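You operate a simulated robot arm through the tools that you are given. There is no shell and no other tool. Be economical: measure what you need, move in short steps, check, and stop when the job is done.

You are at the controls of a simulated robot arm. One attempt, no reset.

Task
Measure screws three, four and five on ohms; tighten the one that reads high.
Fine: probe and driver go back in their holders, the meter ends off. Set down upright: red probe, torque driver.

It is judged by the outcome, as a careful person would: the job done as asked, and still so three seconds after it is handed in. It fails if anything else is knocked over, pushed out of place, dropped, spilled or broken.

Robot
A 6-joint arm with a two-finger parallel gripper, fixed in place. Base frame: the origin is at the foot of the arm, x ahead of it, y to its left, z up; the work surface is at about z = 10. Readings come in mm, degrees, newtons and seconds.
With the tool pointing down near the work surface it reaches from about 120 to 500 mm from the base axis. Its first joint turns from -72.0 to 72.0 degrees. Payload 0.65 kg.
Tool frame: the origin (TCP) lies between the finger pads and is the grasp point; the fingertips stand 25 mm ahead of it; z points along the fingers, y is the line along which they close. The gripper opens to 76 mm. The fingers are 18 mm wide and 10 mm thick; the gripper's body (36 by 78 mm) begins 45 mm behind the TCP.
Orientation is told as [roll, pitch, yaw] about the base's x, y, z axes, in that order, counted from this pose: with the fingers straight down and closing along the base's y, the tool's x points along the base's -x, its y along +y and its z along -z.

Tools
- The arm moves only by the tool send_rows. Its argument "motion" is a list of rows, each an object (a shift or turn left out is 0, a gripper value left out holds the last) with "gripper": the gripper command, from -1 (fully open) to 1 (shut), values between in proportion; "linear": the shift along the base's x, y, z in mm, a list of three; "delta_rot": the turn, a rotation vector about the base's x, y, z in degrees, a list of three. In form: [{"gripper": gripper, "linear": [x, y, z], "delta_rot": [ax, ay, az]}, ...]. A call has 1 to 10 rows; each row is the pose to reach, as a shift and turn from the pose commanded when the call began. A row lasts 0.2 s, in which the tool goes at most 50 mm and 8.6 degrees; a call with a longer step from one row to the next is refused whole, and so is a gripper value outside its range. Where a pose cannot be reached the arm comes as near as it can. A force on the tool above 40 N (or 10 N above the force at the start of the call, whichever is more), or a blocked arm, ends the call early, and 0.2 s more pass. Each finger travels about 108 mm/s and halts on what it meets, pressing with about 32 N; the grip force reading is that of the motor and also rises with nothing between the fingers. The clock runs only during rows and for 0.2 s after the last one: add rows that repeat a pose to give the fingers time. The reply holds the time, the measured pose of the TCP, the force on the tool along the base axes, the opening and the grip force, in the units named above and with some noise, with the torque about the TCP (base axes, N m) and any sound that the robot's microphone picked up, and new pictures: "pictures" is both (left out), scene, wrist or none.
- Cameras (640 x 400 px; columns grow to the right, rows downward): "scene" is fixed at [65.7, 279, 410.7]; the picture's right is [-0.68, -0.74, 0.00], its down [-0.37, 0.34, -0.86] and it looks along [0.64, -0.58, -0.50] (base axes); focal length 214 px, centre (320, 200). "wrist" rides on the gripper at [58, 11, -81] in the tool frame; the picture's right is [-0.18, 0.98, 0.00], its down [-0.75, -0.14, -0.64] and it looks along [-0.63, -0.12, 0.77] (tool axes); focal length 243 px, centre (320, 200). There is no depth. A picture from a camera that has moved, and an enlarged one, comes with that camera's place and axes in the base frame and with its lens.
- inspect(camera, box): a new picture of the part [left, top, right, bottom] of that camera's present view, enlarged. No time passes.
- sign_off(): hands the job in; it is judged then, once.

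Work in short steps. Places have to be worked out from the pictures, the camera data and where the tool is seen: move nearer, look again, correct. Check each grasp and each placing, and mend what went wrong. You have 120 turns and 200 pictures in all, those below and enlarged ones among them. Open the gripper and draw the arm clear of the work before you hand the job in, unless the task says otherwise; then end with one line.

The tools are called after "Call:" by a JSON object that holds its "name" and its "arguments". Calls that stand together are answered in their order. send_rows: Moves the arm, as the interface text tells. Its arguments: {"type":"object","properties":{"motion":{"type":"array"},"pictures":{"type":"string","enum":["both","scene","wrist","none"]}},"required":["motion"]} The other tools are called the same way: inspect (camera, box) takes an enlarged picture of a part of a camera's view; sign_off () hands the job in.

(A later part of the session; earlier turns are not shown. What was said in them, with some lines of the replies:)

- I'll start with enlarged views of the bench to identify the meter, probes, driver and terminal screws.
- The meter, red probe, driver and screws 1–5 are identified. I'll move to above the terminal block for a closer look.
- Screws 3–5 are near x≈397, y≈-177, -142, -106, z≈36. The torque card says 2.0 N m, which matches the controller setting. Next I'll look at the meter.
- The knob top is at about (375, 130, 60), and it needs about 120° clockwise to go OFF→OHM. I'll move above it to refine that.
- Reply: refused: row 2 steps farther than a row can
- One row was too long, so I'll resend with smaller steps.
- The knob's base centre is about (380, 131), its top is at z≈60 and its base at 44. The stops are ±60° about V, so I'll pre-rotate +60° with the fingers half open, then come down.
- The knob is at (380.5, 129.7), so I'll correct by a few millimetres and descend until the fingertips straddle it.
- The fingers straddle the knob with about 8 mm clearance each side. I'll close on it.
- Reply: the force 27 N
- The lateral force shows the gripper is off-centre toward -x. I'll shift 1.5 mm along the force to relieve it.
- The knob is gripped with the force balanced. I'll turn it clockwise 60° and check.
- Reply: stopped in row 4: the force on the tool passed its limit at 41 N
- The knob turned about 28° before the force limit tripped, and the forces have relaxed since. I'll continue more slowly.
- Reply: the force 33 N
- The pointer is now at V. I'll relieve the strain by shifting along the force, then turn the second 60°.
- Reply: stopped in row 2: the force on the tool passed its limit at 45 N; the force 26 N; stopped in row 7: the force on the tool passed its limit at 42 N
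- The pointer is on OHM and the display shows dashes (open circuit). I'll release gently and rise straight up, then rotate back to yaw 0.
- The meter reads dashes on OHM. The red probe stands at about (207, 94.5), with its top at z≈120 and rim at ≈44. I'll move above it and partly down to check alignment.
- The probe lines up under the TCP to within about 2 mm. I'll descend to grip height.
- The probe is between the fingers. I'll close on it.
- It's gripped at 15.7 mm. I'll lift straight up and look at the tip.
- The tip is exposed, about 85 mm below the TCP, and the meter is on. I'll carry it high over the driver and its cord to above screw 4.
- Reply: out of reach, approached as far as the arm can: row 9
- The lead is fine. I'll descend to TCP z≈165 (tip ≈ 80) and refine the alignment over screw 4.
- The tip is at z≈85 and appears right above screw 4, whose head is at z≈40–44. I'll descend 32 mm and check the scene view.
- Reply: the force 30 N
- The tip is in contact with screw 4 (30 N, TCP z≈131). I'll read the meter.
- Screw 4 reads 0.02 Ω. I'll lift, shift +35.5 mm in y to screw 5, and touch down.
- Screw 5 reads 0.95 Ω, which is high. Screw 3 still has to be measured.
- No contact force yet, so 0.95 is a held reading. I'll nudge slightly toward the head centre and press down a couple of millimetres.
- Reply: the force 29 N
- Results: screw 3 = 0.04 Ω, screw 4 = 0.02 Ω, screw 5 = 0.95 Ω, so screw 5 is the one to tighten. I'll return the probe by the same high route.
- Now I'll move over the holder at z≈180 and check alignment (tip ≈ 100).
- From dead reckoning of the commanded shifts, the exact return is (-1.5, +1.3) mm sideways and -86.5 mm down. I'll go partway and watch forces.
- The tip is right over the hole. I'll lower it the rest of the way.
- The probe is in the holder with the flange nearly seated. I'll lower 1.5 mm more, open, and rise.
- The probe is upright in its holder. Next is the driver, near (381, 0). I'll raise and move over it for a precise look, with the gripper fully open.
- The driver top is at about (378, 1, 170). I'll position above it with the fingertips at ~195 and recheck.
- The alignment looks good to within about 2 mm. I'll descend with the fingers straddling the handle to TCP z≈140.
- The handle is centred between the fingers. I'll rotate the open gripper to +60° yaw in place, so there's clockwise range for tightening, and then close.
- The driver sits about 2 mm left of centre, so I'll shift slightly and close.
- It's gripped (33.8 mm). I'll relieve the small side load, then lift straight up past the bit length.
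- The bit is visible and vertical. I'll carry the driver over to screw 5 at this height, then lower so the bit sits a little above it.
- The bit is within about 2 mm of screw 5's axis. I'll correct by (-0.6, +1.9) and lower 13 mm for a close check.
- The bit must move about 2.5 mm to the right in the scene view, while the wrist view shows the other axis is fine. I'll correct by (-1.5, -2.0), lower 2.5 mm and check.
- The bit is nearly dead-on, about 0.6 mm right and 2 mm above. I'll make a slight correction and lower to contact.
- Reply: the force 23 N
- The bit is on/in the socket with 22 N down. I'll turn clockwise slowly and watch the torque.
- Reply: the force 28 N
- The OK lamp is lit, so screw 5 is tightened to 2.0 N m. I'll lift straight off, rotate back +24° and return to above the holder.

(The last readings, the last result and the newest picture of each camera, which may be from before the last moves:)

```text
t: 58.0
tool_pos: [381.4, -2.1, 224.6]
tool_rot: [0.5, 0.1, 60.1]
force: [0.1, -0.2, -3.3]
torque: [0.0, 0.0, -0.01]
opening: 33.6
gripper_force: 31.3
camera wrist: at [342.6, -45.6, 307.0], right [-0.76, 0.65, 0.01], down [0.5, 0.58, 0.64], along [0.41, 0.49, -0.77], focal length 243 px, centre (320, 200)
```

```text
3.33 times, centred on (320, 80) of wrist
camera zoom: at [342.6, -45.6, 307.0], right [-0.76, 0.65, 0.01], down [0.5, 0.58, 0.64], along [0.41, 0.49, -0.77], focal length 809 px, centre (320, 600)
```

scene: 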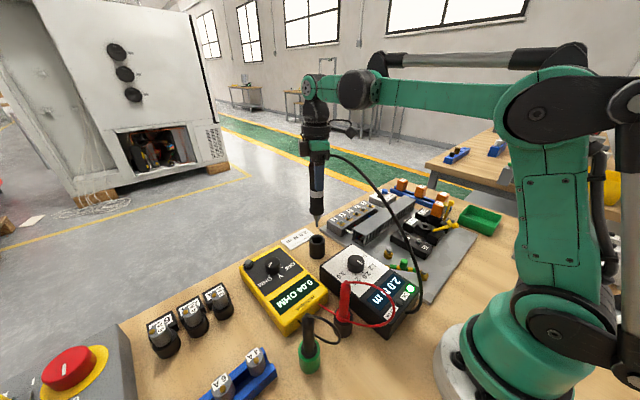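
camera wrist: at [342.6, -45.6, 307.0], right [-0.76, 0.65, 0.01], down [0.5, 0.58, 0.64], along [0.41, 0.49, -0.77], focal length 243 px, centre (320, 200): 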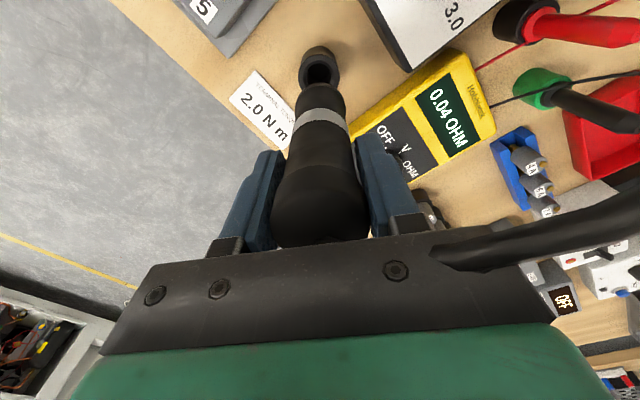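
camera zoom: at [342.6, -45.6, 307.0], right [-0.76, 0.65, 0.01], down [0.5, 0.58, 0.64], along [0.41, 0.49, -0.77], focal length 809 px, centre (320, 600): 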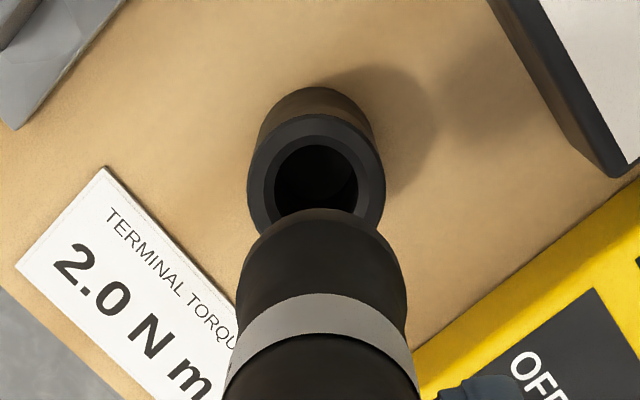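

The tip-to-hole relation matches the lift-off picture within about 1 mm. I'll lower partway and check the force.

Call:
{"name": "send_rows", "arguments": {"motion": [{"linear": [0, 0, -20]}, {"linear": [0, 0, -40]}, {"linear": [0, 0, -50]}, {"linear": [0, 0, -50]}], "pictures": "none"}}

Call:
{"name": "inspect", "arguments": {"camera": "scene", "box": [295, 210, 345, 260]}}

Call:
{"name": "inspect", "arguments": {"camera": "wrist", "box": [260, 20, 380, 140]}}

```text
t: 59.0
tool_pos: [381.7, 1.4, 176.9]
tool_rot: [0.4, 0.2, 60.1]
force: [-0.1, -0.9, -3.1]
torque: [-0.01, -0.02, 0.01]
opening: 33.4
gripper_force: 32.2
```

```text
8.00 times, centred on (320, 235) of scene
camera zoom: at [65.7, 279.0, 410.7], right [-0.68, -0.74, 0.0], down [-0.37, 0.34, -0.86], along [0.64, -0.58, -0.5], focal length 1716 px, centre (320, -80)
```

zoom: 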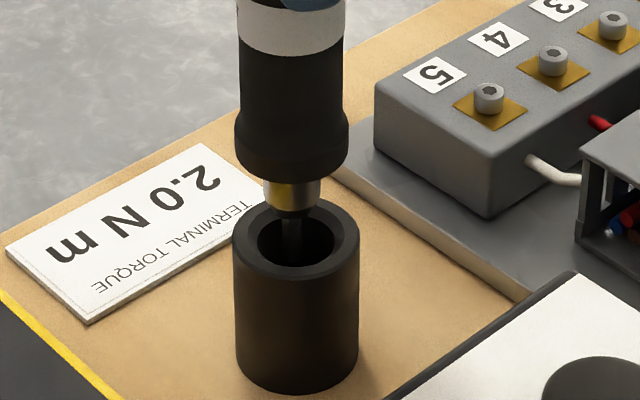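

```text
3.33 times, centred on (320, 80) of wrist
camera zoom: at [342.3, -43.8, 258.3], right [-0.76, 0.65, 0.01], down [0.5, 0.58, 0.64], along [0.41, 0.49, -0.77], focal length 809 px, centre (320, 600)
```

zoom: 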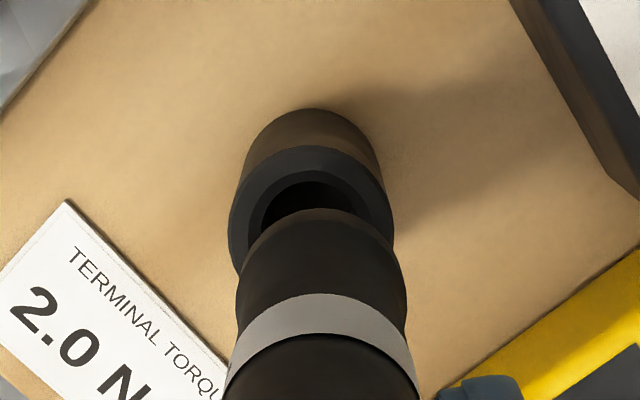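

The bit is inside the tube, but the driver is about 2.5 mm off-axis. I'll correct by (1.2, -2.4) and recheck while lowering a little.

Call:
{"name": "send_rows", "arguments": {"motion": [{"linear": [1.2, -2.4, 0]}, {"linear": [1.2, -2.4, -12]}, {"linear": [1.2, -2.4, -12]}], "pictures": "none"}}

Call:
{"name": "inspect", "arguments": {"camera": "scene", "box": [295, 210, 345, 260]}}

Call:
{"name": "inspect", "arguments": {"camera": "wrist", "box": [260, 20, 380, 140]}}

```text
t: 59.8
tool_pos: [381.3, -1.4, 163.9]
tool_rot: [0.5, 0.2, 60.0]
force: [-0.2, 0.7, -3.2]
torque: [0.0, -0.02, 0.0]
opening: 33.6
gripper_force: 31.6
```

```text
8.00 times, centred on (320, 235) of scene
camera zoom: at [65.7, 279.0, 410.7], right [-0.68, -0.74, 0.0], down [-0.37, 0.34, -0.86], along [0.64, -0.58, -0.5], focal length 1716 px, centre (320, -80)
```

zoom: 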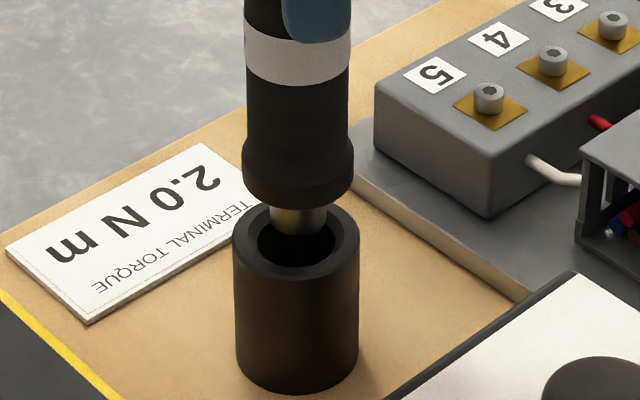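

```text
3.33 times, centred on (320, 80) of wrist
camera zoom: at [343.6, -47.4, 245.4], right [-0.76, 0.65, 0.01], down [0.5, 0.58, 0.64], along [0.41, 0.49, -0.77], focal length 809 px, centre (320, 600)
```

zoom: 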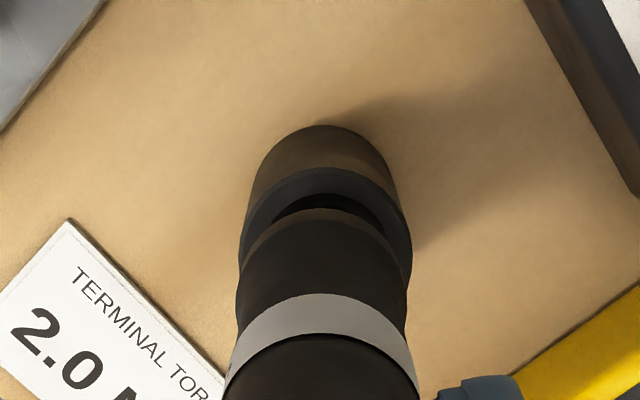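

It's well centred now, with about 0.5 mm residual. I'll lower the rest of the way to the seated height.

Call:
{"name": "send_rows", "arguments": {"motion": [{"linear": [-0.5, 0.4, -8]}, {"linear": [-0.5, 0.4, -16]}, {"linear": [-0.5, 0.4, -21]}, {"linear": [-0.5, 0.4, -22]}, {"linear": [-0.5, 0.4, -22]}], "pictures": "none"}}

Call:
{"name": "inspect", "arguments": {"camera": "scene", "box": [295, 210, 345, 260]}}

Call:
{"name": "inspect", "arguments": {"camera": "wrist", "box": [260, 20, 380, 140]}}

```text
t: 61.0
tool_pos: [381.3, -2.0, 141.3]
tool_rot: [0.4, 0.2, 60.1]
force: [0.9, 0.4, -3.2]
torque: [0.0, 0.0, 0.0]
opening: 33.7
gripper_force: 32.0
```

```text
8.00 times, centred on (320, 235) of scene
camera zoom: at [65.7, 279.0, 410.7], right [-0.68, -0.74, 0.0], down [-0.37, 0.34, -0.86], along [0.64, -0.58, -0.5], focal length 1716 px, centre (320, -80)
```

zoom: 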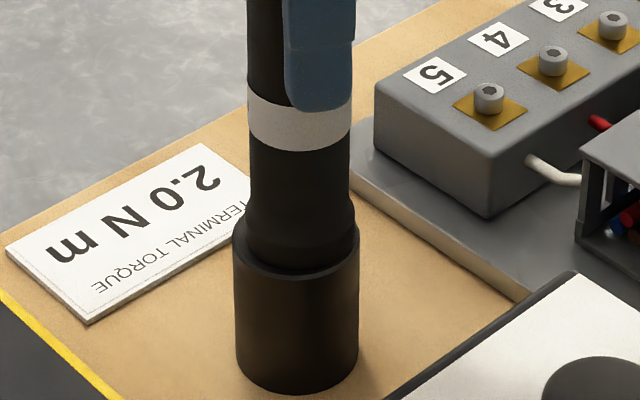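

```text
3.33 times, centred on (320, 80) of wrist
camera zoom: at [342.4, -47.0, 222.4], right [-0.76, 0.65, 0.01], down [0.5, 0.58, 0.64], along [0.41, 0.49, -0.77], focal length 809 px, centre (320, 600)
```

zoom: 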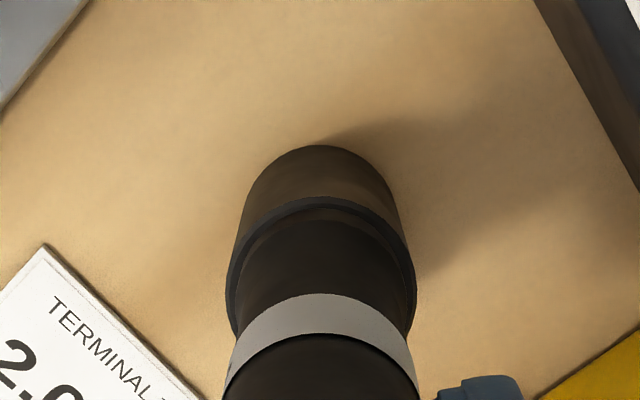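

It's nearly seated but the arm still carries the weight. I'll lower in small steps to find contact.

Call:
{"name": "send_rows", "arguments": {"motion": [{"linear": [0, 0, -0.7]}, {"linear": [0, 0, -1.4]}, {"linear": [0, 0, -1.4]}], "pictures": "none"}}

```text
t: 61.8
tool_pos: [381.8, -1.1, 141.6]
tool_rot: [0.4, 0.2, 60.1]
force: [-1.4, 0.6, 3.3]
torque: [-0.06, 0.01, 0.0]
opening: 33.8
gripper_force: 31.9
```

Contact: it's seated. I'll open slowly without moving, and check that the driver stays upright.

Call:
{"name": "send_rows", "arguments": {"motion": [{"gripper": 0.05}, {"gripper": -0.1}, {"gripper": -0.4}, {"gripper": -0.8}, {"gripper": -1}, {"gripper": -1}], "pictures": "none"}}

Call:
{"name": "inspect", "arguments": {"camera": "scene", "box": [285, 180, 355, 260]}}

Call:
{"name": "inspect", "arguments": {"camera": "wrist", "box": [200, 20, 440, 250]}}

```text
t: 63.2
tool_pos: [381.6, -3.0, 140.5]
tool_rot: [0.5, 0.2, 60.0]
force: [0.6, 0.2, 0.5]
torque: [-0.02, -0.03, -0.01]
opening: 75.6
gripper_force: 0.1
```

```text
5.00 times, centred on (320, 220) of scene
camera zoom: at [65.7, 279.0, 410.7], right [-0.68, -0.74, 0.0], down [-0.37, 0.34, -0.86], along [0.64, -0.58, -0.5], focal length 1072 px, centre (320, 100)
```

zoom: 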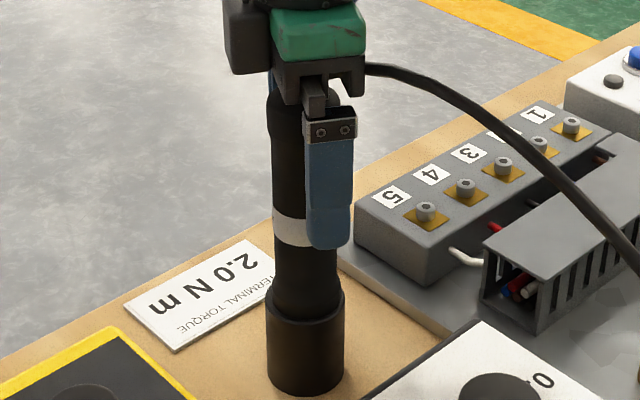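

```text
1.74 times, centred on (320, 135) of wrist
camera zoom: at [342.8, -46.7, 221.7], right [-0.76, 0.65, 0.01], down [0.5, 0.58, 0.64], along [0.41, 0.49, -0.77], focal length 422 px, centre (320, 313)
```

zoom: 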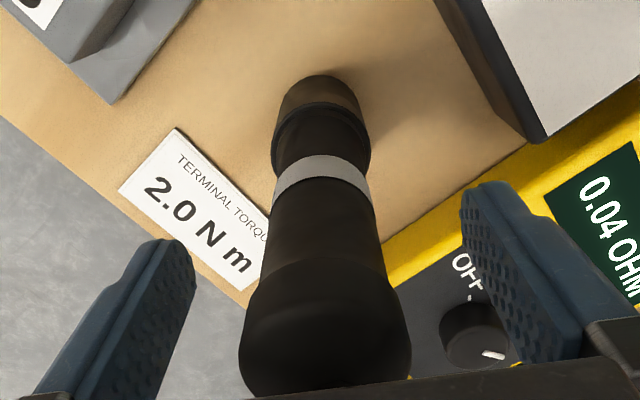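

The driver is standing upright in its holder. I'll rise straight up and rotate to -60° yaw on the way to the meter knob to switch it off.

Call:
{"name": "send_rows", "arguments": {"motion": [{"linear": [0, 0, 40]}, {"linear": [0, 0, 80]}, {"linear": [0, 0, 95]}, {"linear": [0, 30, 95], "delta_rot": [0, 0, -8.5]}, {"linear": [0, 65, 95], "delta_rot": [0, 0, -17]}, {"linear": [0, 100, 95], "delta_rot": [0, 0, -25.5]}, {"linear": [0, 132, 95], "delta_rot": [0, 0, -34]}, {"linear": [0, 132, 95], "delta_rot": [0, 0, -42.5]}, {"linear": [0, 132, 95], "delta_rot": [0, 0, -51]}, {"linear": [0, 132, 95], "delta_rot": [0, 0, -59.5]}], "pictures": "scene"}}

Call:
{"name": "send_rows", "arguments": {"motion": [{"gripper": -0.32, "delta_rot": [0, 0, -8.5]}, {"delta_rot": [0, 0, -17]}, {"delta_rot": [0, 0, -25.5]}, {"delta_rot": [0, 0, -34]}, {"delta_rot": [0, 0, -42.5]}, {"delta_rot": [0, 0, -51], "linear": [0, 0, -40]}, {"delta_rot": [0, 0, -57.5], "linear": [0, 0, -80]}, {"delta_rot": [0, 0, -57.5], "linear": [0, 0, -130]}, {"delta_rot": [0, 0, -57.5], "linear": [0, 0, -130]}], "pictures": "wrist"}}

Call:
{"name": "inspect", "arguments": {"camera": "wrist", "box": [220, 60, 420, 185]}}

```text
t: 65.4
tool_pos: [382.2, 129.6, 234.6]
tool_rot: [0.4, 0.2, 0.4]
force: [-0.1, -1.2, 0.3]
torque: [-0.02, -0.03, 0.01]
opening: 76.3
gripper_force: 0.1
```

scene: 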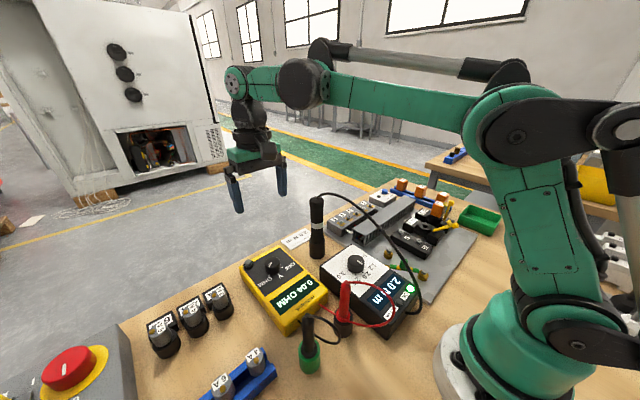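

```text
t: 67.4
tool_pos: [381.3, 131.5, 103.9]
tool_rot: [0.4, 0.3, -56.9]
force: [0.4, 0.2, -0.6]
torque: [-0.02, 0.03, -0.02]
opening: 50.2
gripper_force: 0.1
camera wrist: at [357.0, 185.6, 185.6], right [0.92, 0.38, 0.01], down [0.29, -0.71, 0.64], along [0.25, -0.59, -0.77], focal length 243 px, centre (320, 200)
```

wrist: 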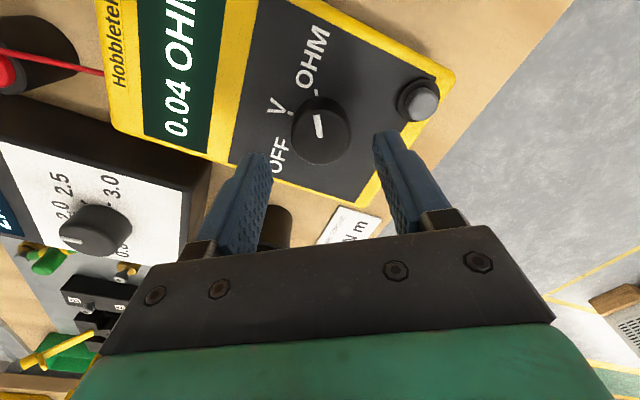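

```text
3.20 times, centred on (320, 122) of wrist
camera zoom: at [357.0, 185.6, 185.6], right [0.92, 0.38, 0.01], down [0.29, -0.71, 0.64], along [0.25, -0.59, -0.77], focal length 776 px, centre (320, 448)
```

zoom: 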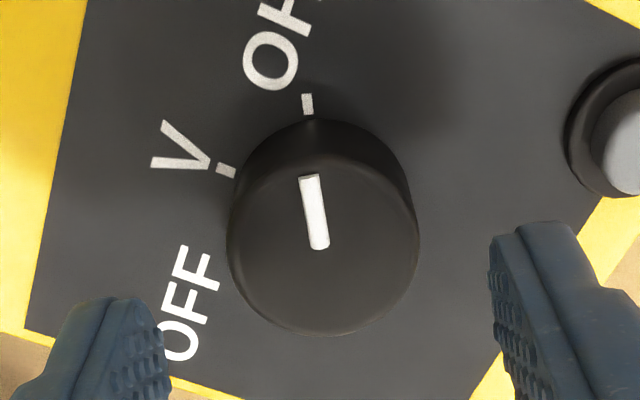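

The knob is centred under the TCP. I'll descend and close on it.

Call:
{"name": "send_rows", "arguments": {"motion": [{"linear": [0, 0, -15]}, {"linear": [0, 0, -30]}, {"linear": [0, 0, -30]}, {"gripper": 0.0, "linear": [0, 0, -30]}, {"gripper": 0.3, "linear": [0, 0, -30]}, {"gripper": 0.5, "linear": [0, 0, -30]}, {"gripper": 0.5, "linear": [0, 0, -30]}], "pictures": "wrist"}}

```text
t: 69.0
tool_pos: [381.8, 130.3, 74.3]
tool_rot: [0.3, 0.2, -56.9]
force: [-15.9, -8.3, -12.1]
torque: [-0.25, 0.32, 0.0]
opening: 32.6
gripper_force: 44.5
camera wrist: at [358.2, 184.9, 156.6], right [0.92, 0.38, 0.0], down [0.29, -0.71, 0.64], along [0.25, -0.59, -0.77], focal length 243 px, centre (320, 200)
```

wrist: 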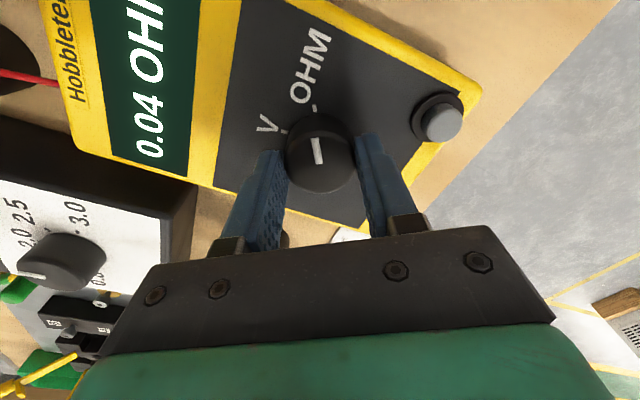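

I'll relieve the side load slightly along the force, then turn counter-clockwise slowly.

Call:
{"name": "send_rows", "arguments": {"motion": [{"linear": [-0.7, -0.35, -0.3]}, {"linear": [-0.7, -0.35, -0.3]}], "pictures": "none"}}

Call:
{"name": "send_rows", "arguments": {"motion": [{"delta_rot": [0, 0, 4]}, {"delta_rot": [0, 0, 8]}, {"delta_rot": [0, 0, 12]}, {"delta_rot": [0, 0, 16]}, {"delta_rot": [0, 0, 20]}, {"delta_rot": [0, 0, 24]}, {"delta_rot": [0, 0, 28]}, {"delta_rot": [0, 0, 32]}, {"delta_rot": [0, 0, 32]}], "pictures": "none"}}

```text
t: 69.6
tool_pos: [381.2, 130.7, 75.9]
tool_rot: [0.4, 0.1, -56.9]
force: [-1.8, -3.7, 2.5]
torque: [0.25, 0.42, 0.01]
opening: 32.8
gripper_force: 45.2
```

```text
t: 70.3
tool_pos: [381.5, 131.6, 75.6]
tool_rot: [0.4, 0.2, -46.8]
force: [-0.2, 0.1, 8.9]
torque: [0.1, 0.03, 0.0]
opening: 32.9
gripper_force: 44.8
stopped in row 3: the force on the tool passed its limit at 43 N (the readings are from after the stop); the commanded pose is now the measured one
```

It turned 10° and auto-relieved. I'll continue.

Call:
{"name": "send_rows", "arguments": {"motion": [{"delta_rot": [0, 0, 4]}, {"delta_rot": [0, 0, 8]}, {"delta_rot": [0, 0, 12]}, {"delta_rot": [0, 0, 16]}, {"delta_rot": [0, 0, 20]}, {"delta_rot": [0, 0, 24]}, {"delta_rot": [0, 0, 28]}, {"delta_rot": [0, 0, 32]}, {"delta_rot": [0, 0, 36]}, {"delta_rot": [0, 0, 40]}], "pictures": "none"}}

Call:
{"name": "send_rows", "arguments": {"motion": [{"delta_rot": [0, 0, 4]}, {"delta_rot": [0, 0, 8]}, {"delta_rot": [0, 0, 12]}, {"delta_rot": [0, 0, 16]}, {"delta_rot": [0, 0, 20]}, {"delta_rot": [0, 0, 24]}, {"delta_rot": [0, 0, 28]}, {"delta_rot": [0, 0, 32]}, {"delta_rot": [0, 0, 36]}, {"delta_rot": [0, 0, 40]}], "pictures": "wrist"}}

```text
t: 72.5
tool_pos: [381.3, 129.9, 75.8]
tool_rot: [0.3, 0.1, -6.8]
force: [-2.8, -13.3, 2.3]
torque: [-0.21, -0.42, -0.02]
opening: 32.6
gripper_force: 44.8
```

```text
t: 74.7
tool_pos: [383.3, 129.5, 75.1]
tool_rot: [0.4, 0.1, 33.2]
force: [-1.2, -15.1, -21.2]
torque: [0.19, -0.85, -0.01]
opening: 32.6
gripper_force: 44.6
camera wrist: at [326.8, 106.9, 156.6], right [-0.38, 0.92, 0.01], down [0.71, 0.29, 0.64], along [0.59, 0.25, -0.77], focal length 243 px, centre (320, 200)
```

wrist: 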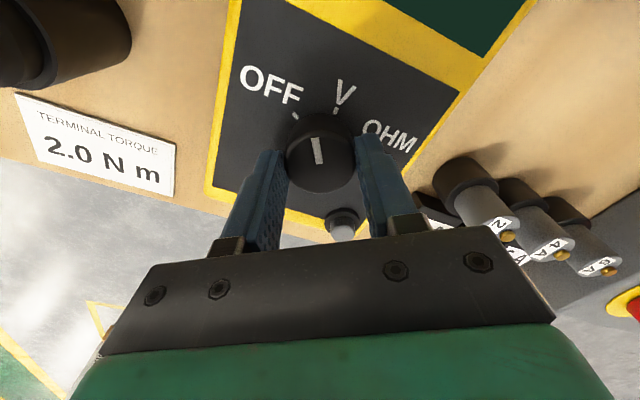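

Another 27° or so to OFF. I'll relieve the load slightly as I turn.

Call:
{"name": "send_rows", "arguments": {"motion": [{"linear": [0, -0.4, -0.4], "delta_rot": [0, 0, 4]}, {"linear": [0, -0.4, -0.4], "delta_rot": [0, 0, 8]}, {"linear": [0, -0.4, -0.4], "delta_rot": [0, 0, 12]}, {"linear": [0, -0.4, -0.4], "delta_rot": [0, 0, 16]}, {"linear": [0, -0.4, -0.4], "delta_rot": [0, 0, 20]}, {"linear": [0, -0.4, -0.4], "delta_rot": [0, 0, 24]}, {"linear": [0, -0.4, -0.4], "delta_rot": [0, 0, 27.5]}, {"linear": [0, -0.4, -0.4], "delta_rot": [0, 0, 27.5]}], "pictures": "both"}}

Call:
{"name": "inspect", "arguments": {"camera": "wrist", "box": [220, 60, 420, 185]}}

Call:
{"name": "inspect", "arguments": {"camera": "scene", "box": [235, 230, 345, 340]}}

```text
t: 76.5
tool_pos: [381.6, 129.4, 76.8]
tool_rot: [0.2, 0.1, 60.7]
force: [4.9, -13.3, 13.1]
torque: [-0.09, -0.1, 0.0]
opening: 32.4
gripper_force: 44.7
camera wrist: at [343.6, 84.6, 156.6], right [-0.77, 0.64, 0.0], down [0.5, 0.59, 0.64], along [0.41, 0.49, -0.77], focal length 243 px, centre (320, 200)
```

scene: 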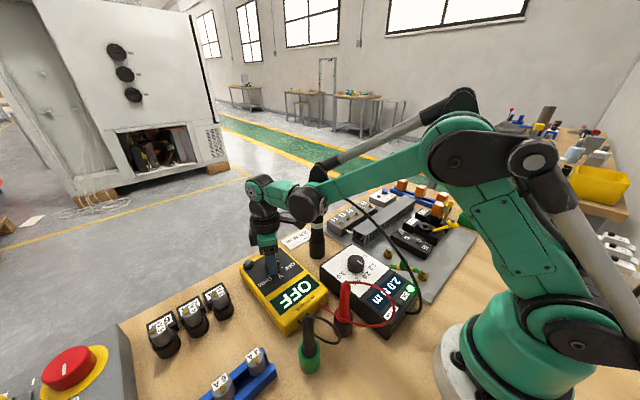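
wrist: 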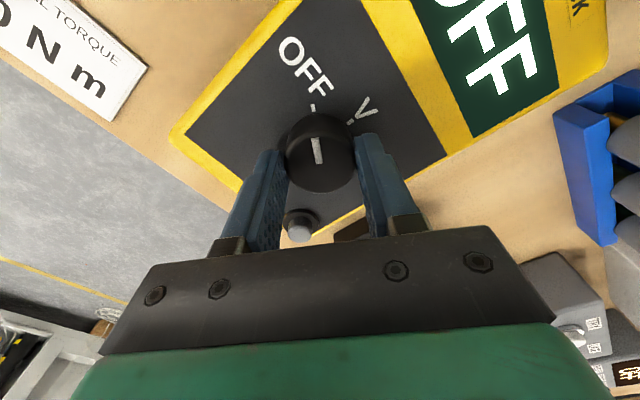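

```text
3.20 times, centred on (320, 122) of wrist
camera zoom: at [343.6, 84.6, 156.6], right [-0.77, 0.64, 0.0], down [0.5, 0.59, 0.64], along [0.41, 0.49, -0.77], focal length 776 px, centre (320, 448)
```

zoom: 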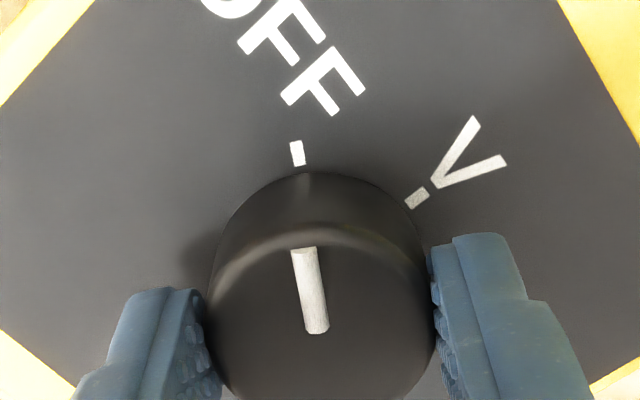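

```text
3.64 times, centred on (290, 285) of scene
camera zoom: at [65.6, 279.0, 410.8], right [-0.68, -0.74, 0.0], down [-0.37, 0.34, -0.86], along [0.64, -0.58, -0.5], focal length 780 px, centre (429, -109)
```

zoom: 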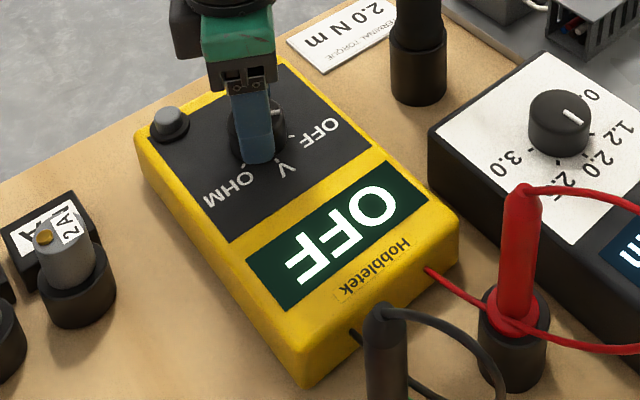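

The meter reads OFF with the pointer at OFF. I'll release, rise, and rotate back clear of the work.

Call:
{"name": "send_rows", "arguments": {"motion": [{"gripper": 0.0}, {"gripper": -0.25}, {"gripper": -0.25, "linear": [0, 0, 15]}, {"linear": [0, 0, 55]}, {"linear": [0, 0, 100]}, {"linear": [-10, 0, 145]}, {"linear": [-30, 0, 185]}, {"linear": [-70, -10, 205], "delta_rot": [0, 0, -8]}, {"linear": [-105, -20, 220], "delta_rot": [0, 0, -16]}, {"gripper": -1, "linear": [-120, -30, 230], "delta_rot": [0, 0, -24]}], "pictures": "both"}}

Call:
{"name": "inspect", "arguments": {"camera": "scene", "box": [230, 170, 470, 380]}}

```text
t: 78.7
tool_pos: [261.8, 100.3, 305.6]
tool_rot: [0.4, 0.2, 36.5]
force: [0.1, -0.1, -0.2]
torque: [0.01, -0.04, 0.0]
opening: 75.9
gripper_force: 0.1
camera wrist: at [208.2, 74.4, 385.9], right [-0.44, 0.9, 0.01], down [0.69, 0.33, 0.64], along [0.57, 0.28, -0.77], focal length 243 px, centre (320, 200)
```

scene: 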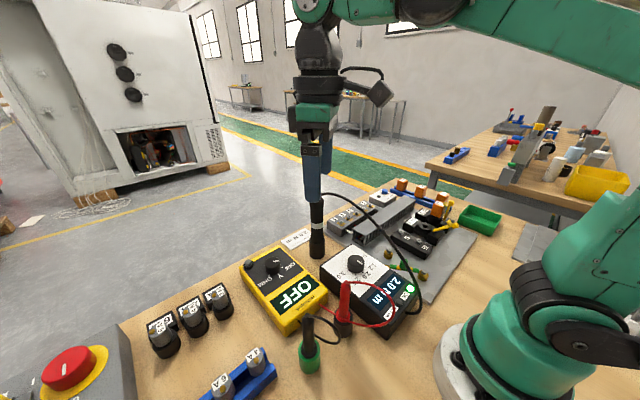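
wrist: 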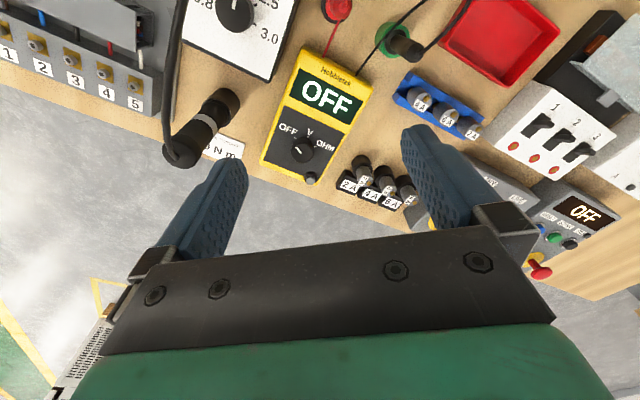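

```text
1.90 times, centred on (350, 275) of scene
camera zoom: at [65.7, 279.0, 410.7], right [-0.68, -0.74, 0.0], down [-0.37, 0.34, -0.86], along [0.64, -0.58, -0.5], focal length 408 px, centre (263, 57)
```

zoom: 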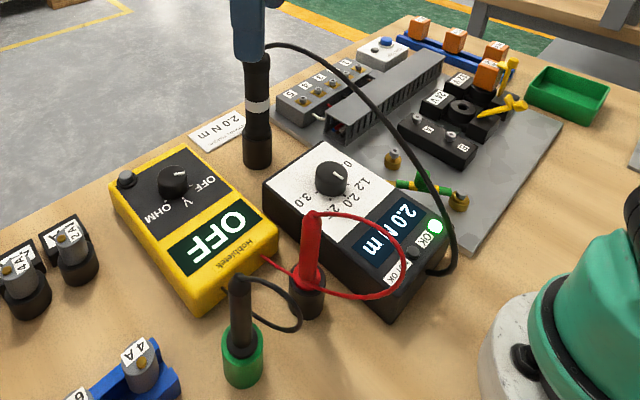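

The bench matches the start: probe and driver are upright in their holders, the meter is off, the OK lamp is lit, and the arm is clear with the gripper open. I'm handing in.

Call:
{"name": "sign_off", "arguments": {}}

```text
The job is handed in.
```

Screw 5 read high at 0.95 Ω (screw 3 was 0.04 Ω, screw 4 was 0.02 Ω), so I tightened it to 2.0 N m and the OK lamp lit; I did not re-measure it afterwards. The red probe and torque driver are upright in their holders and the meter is off.
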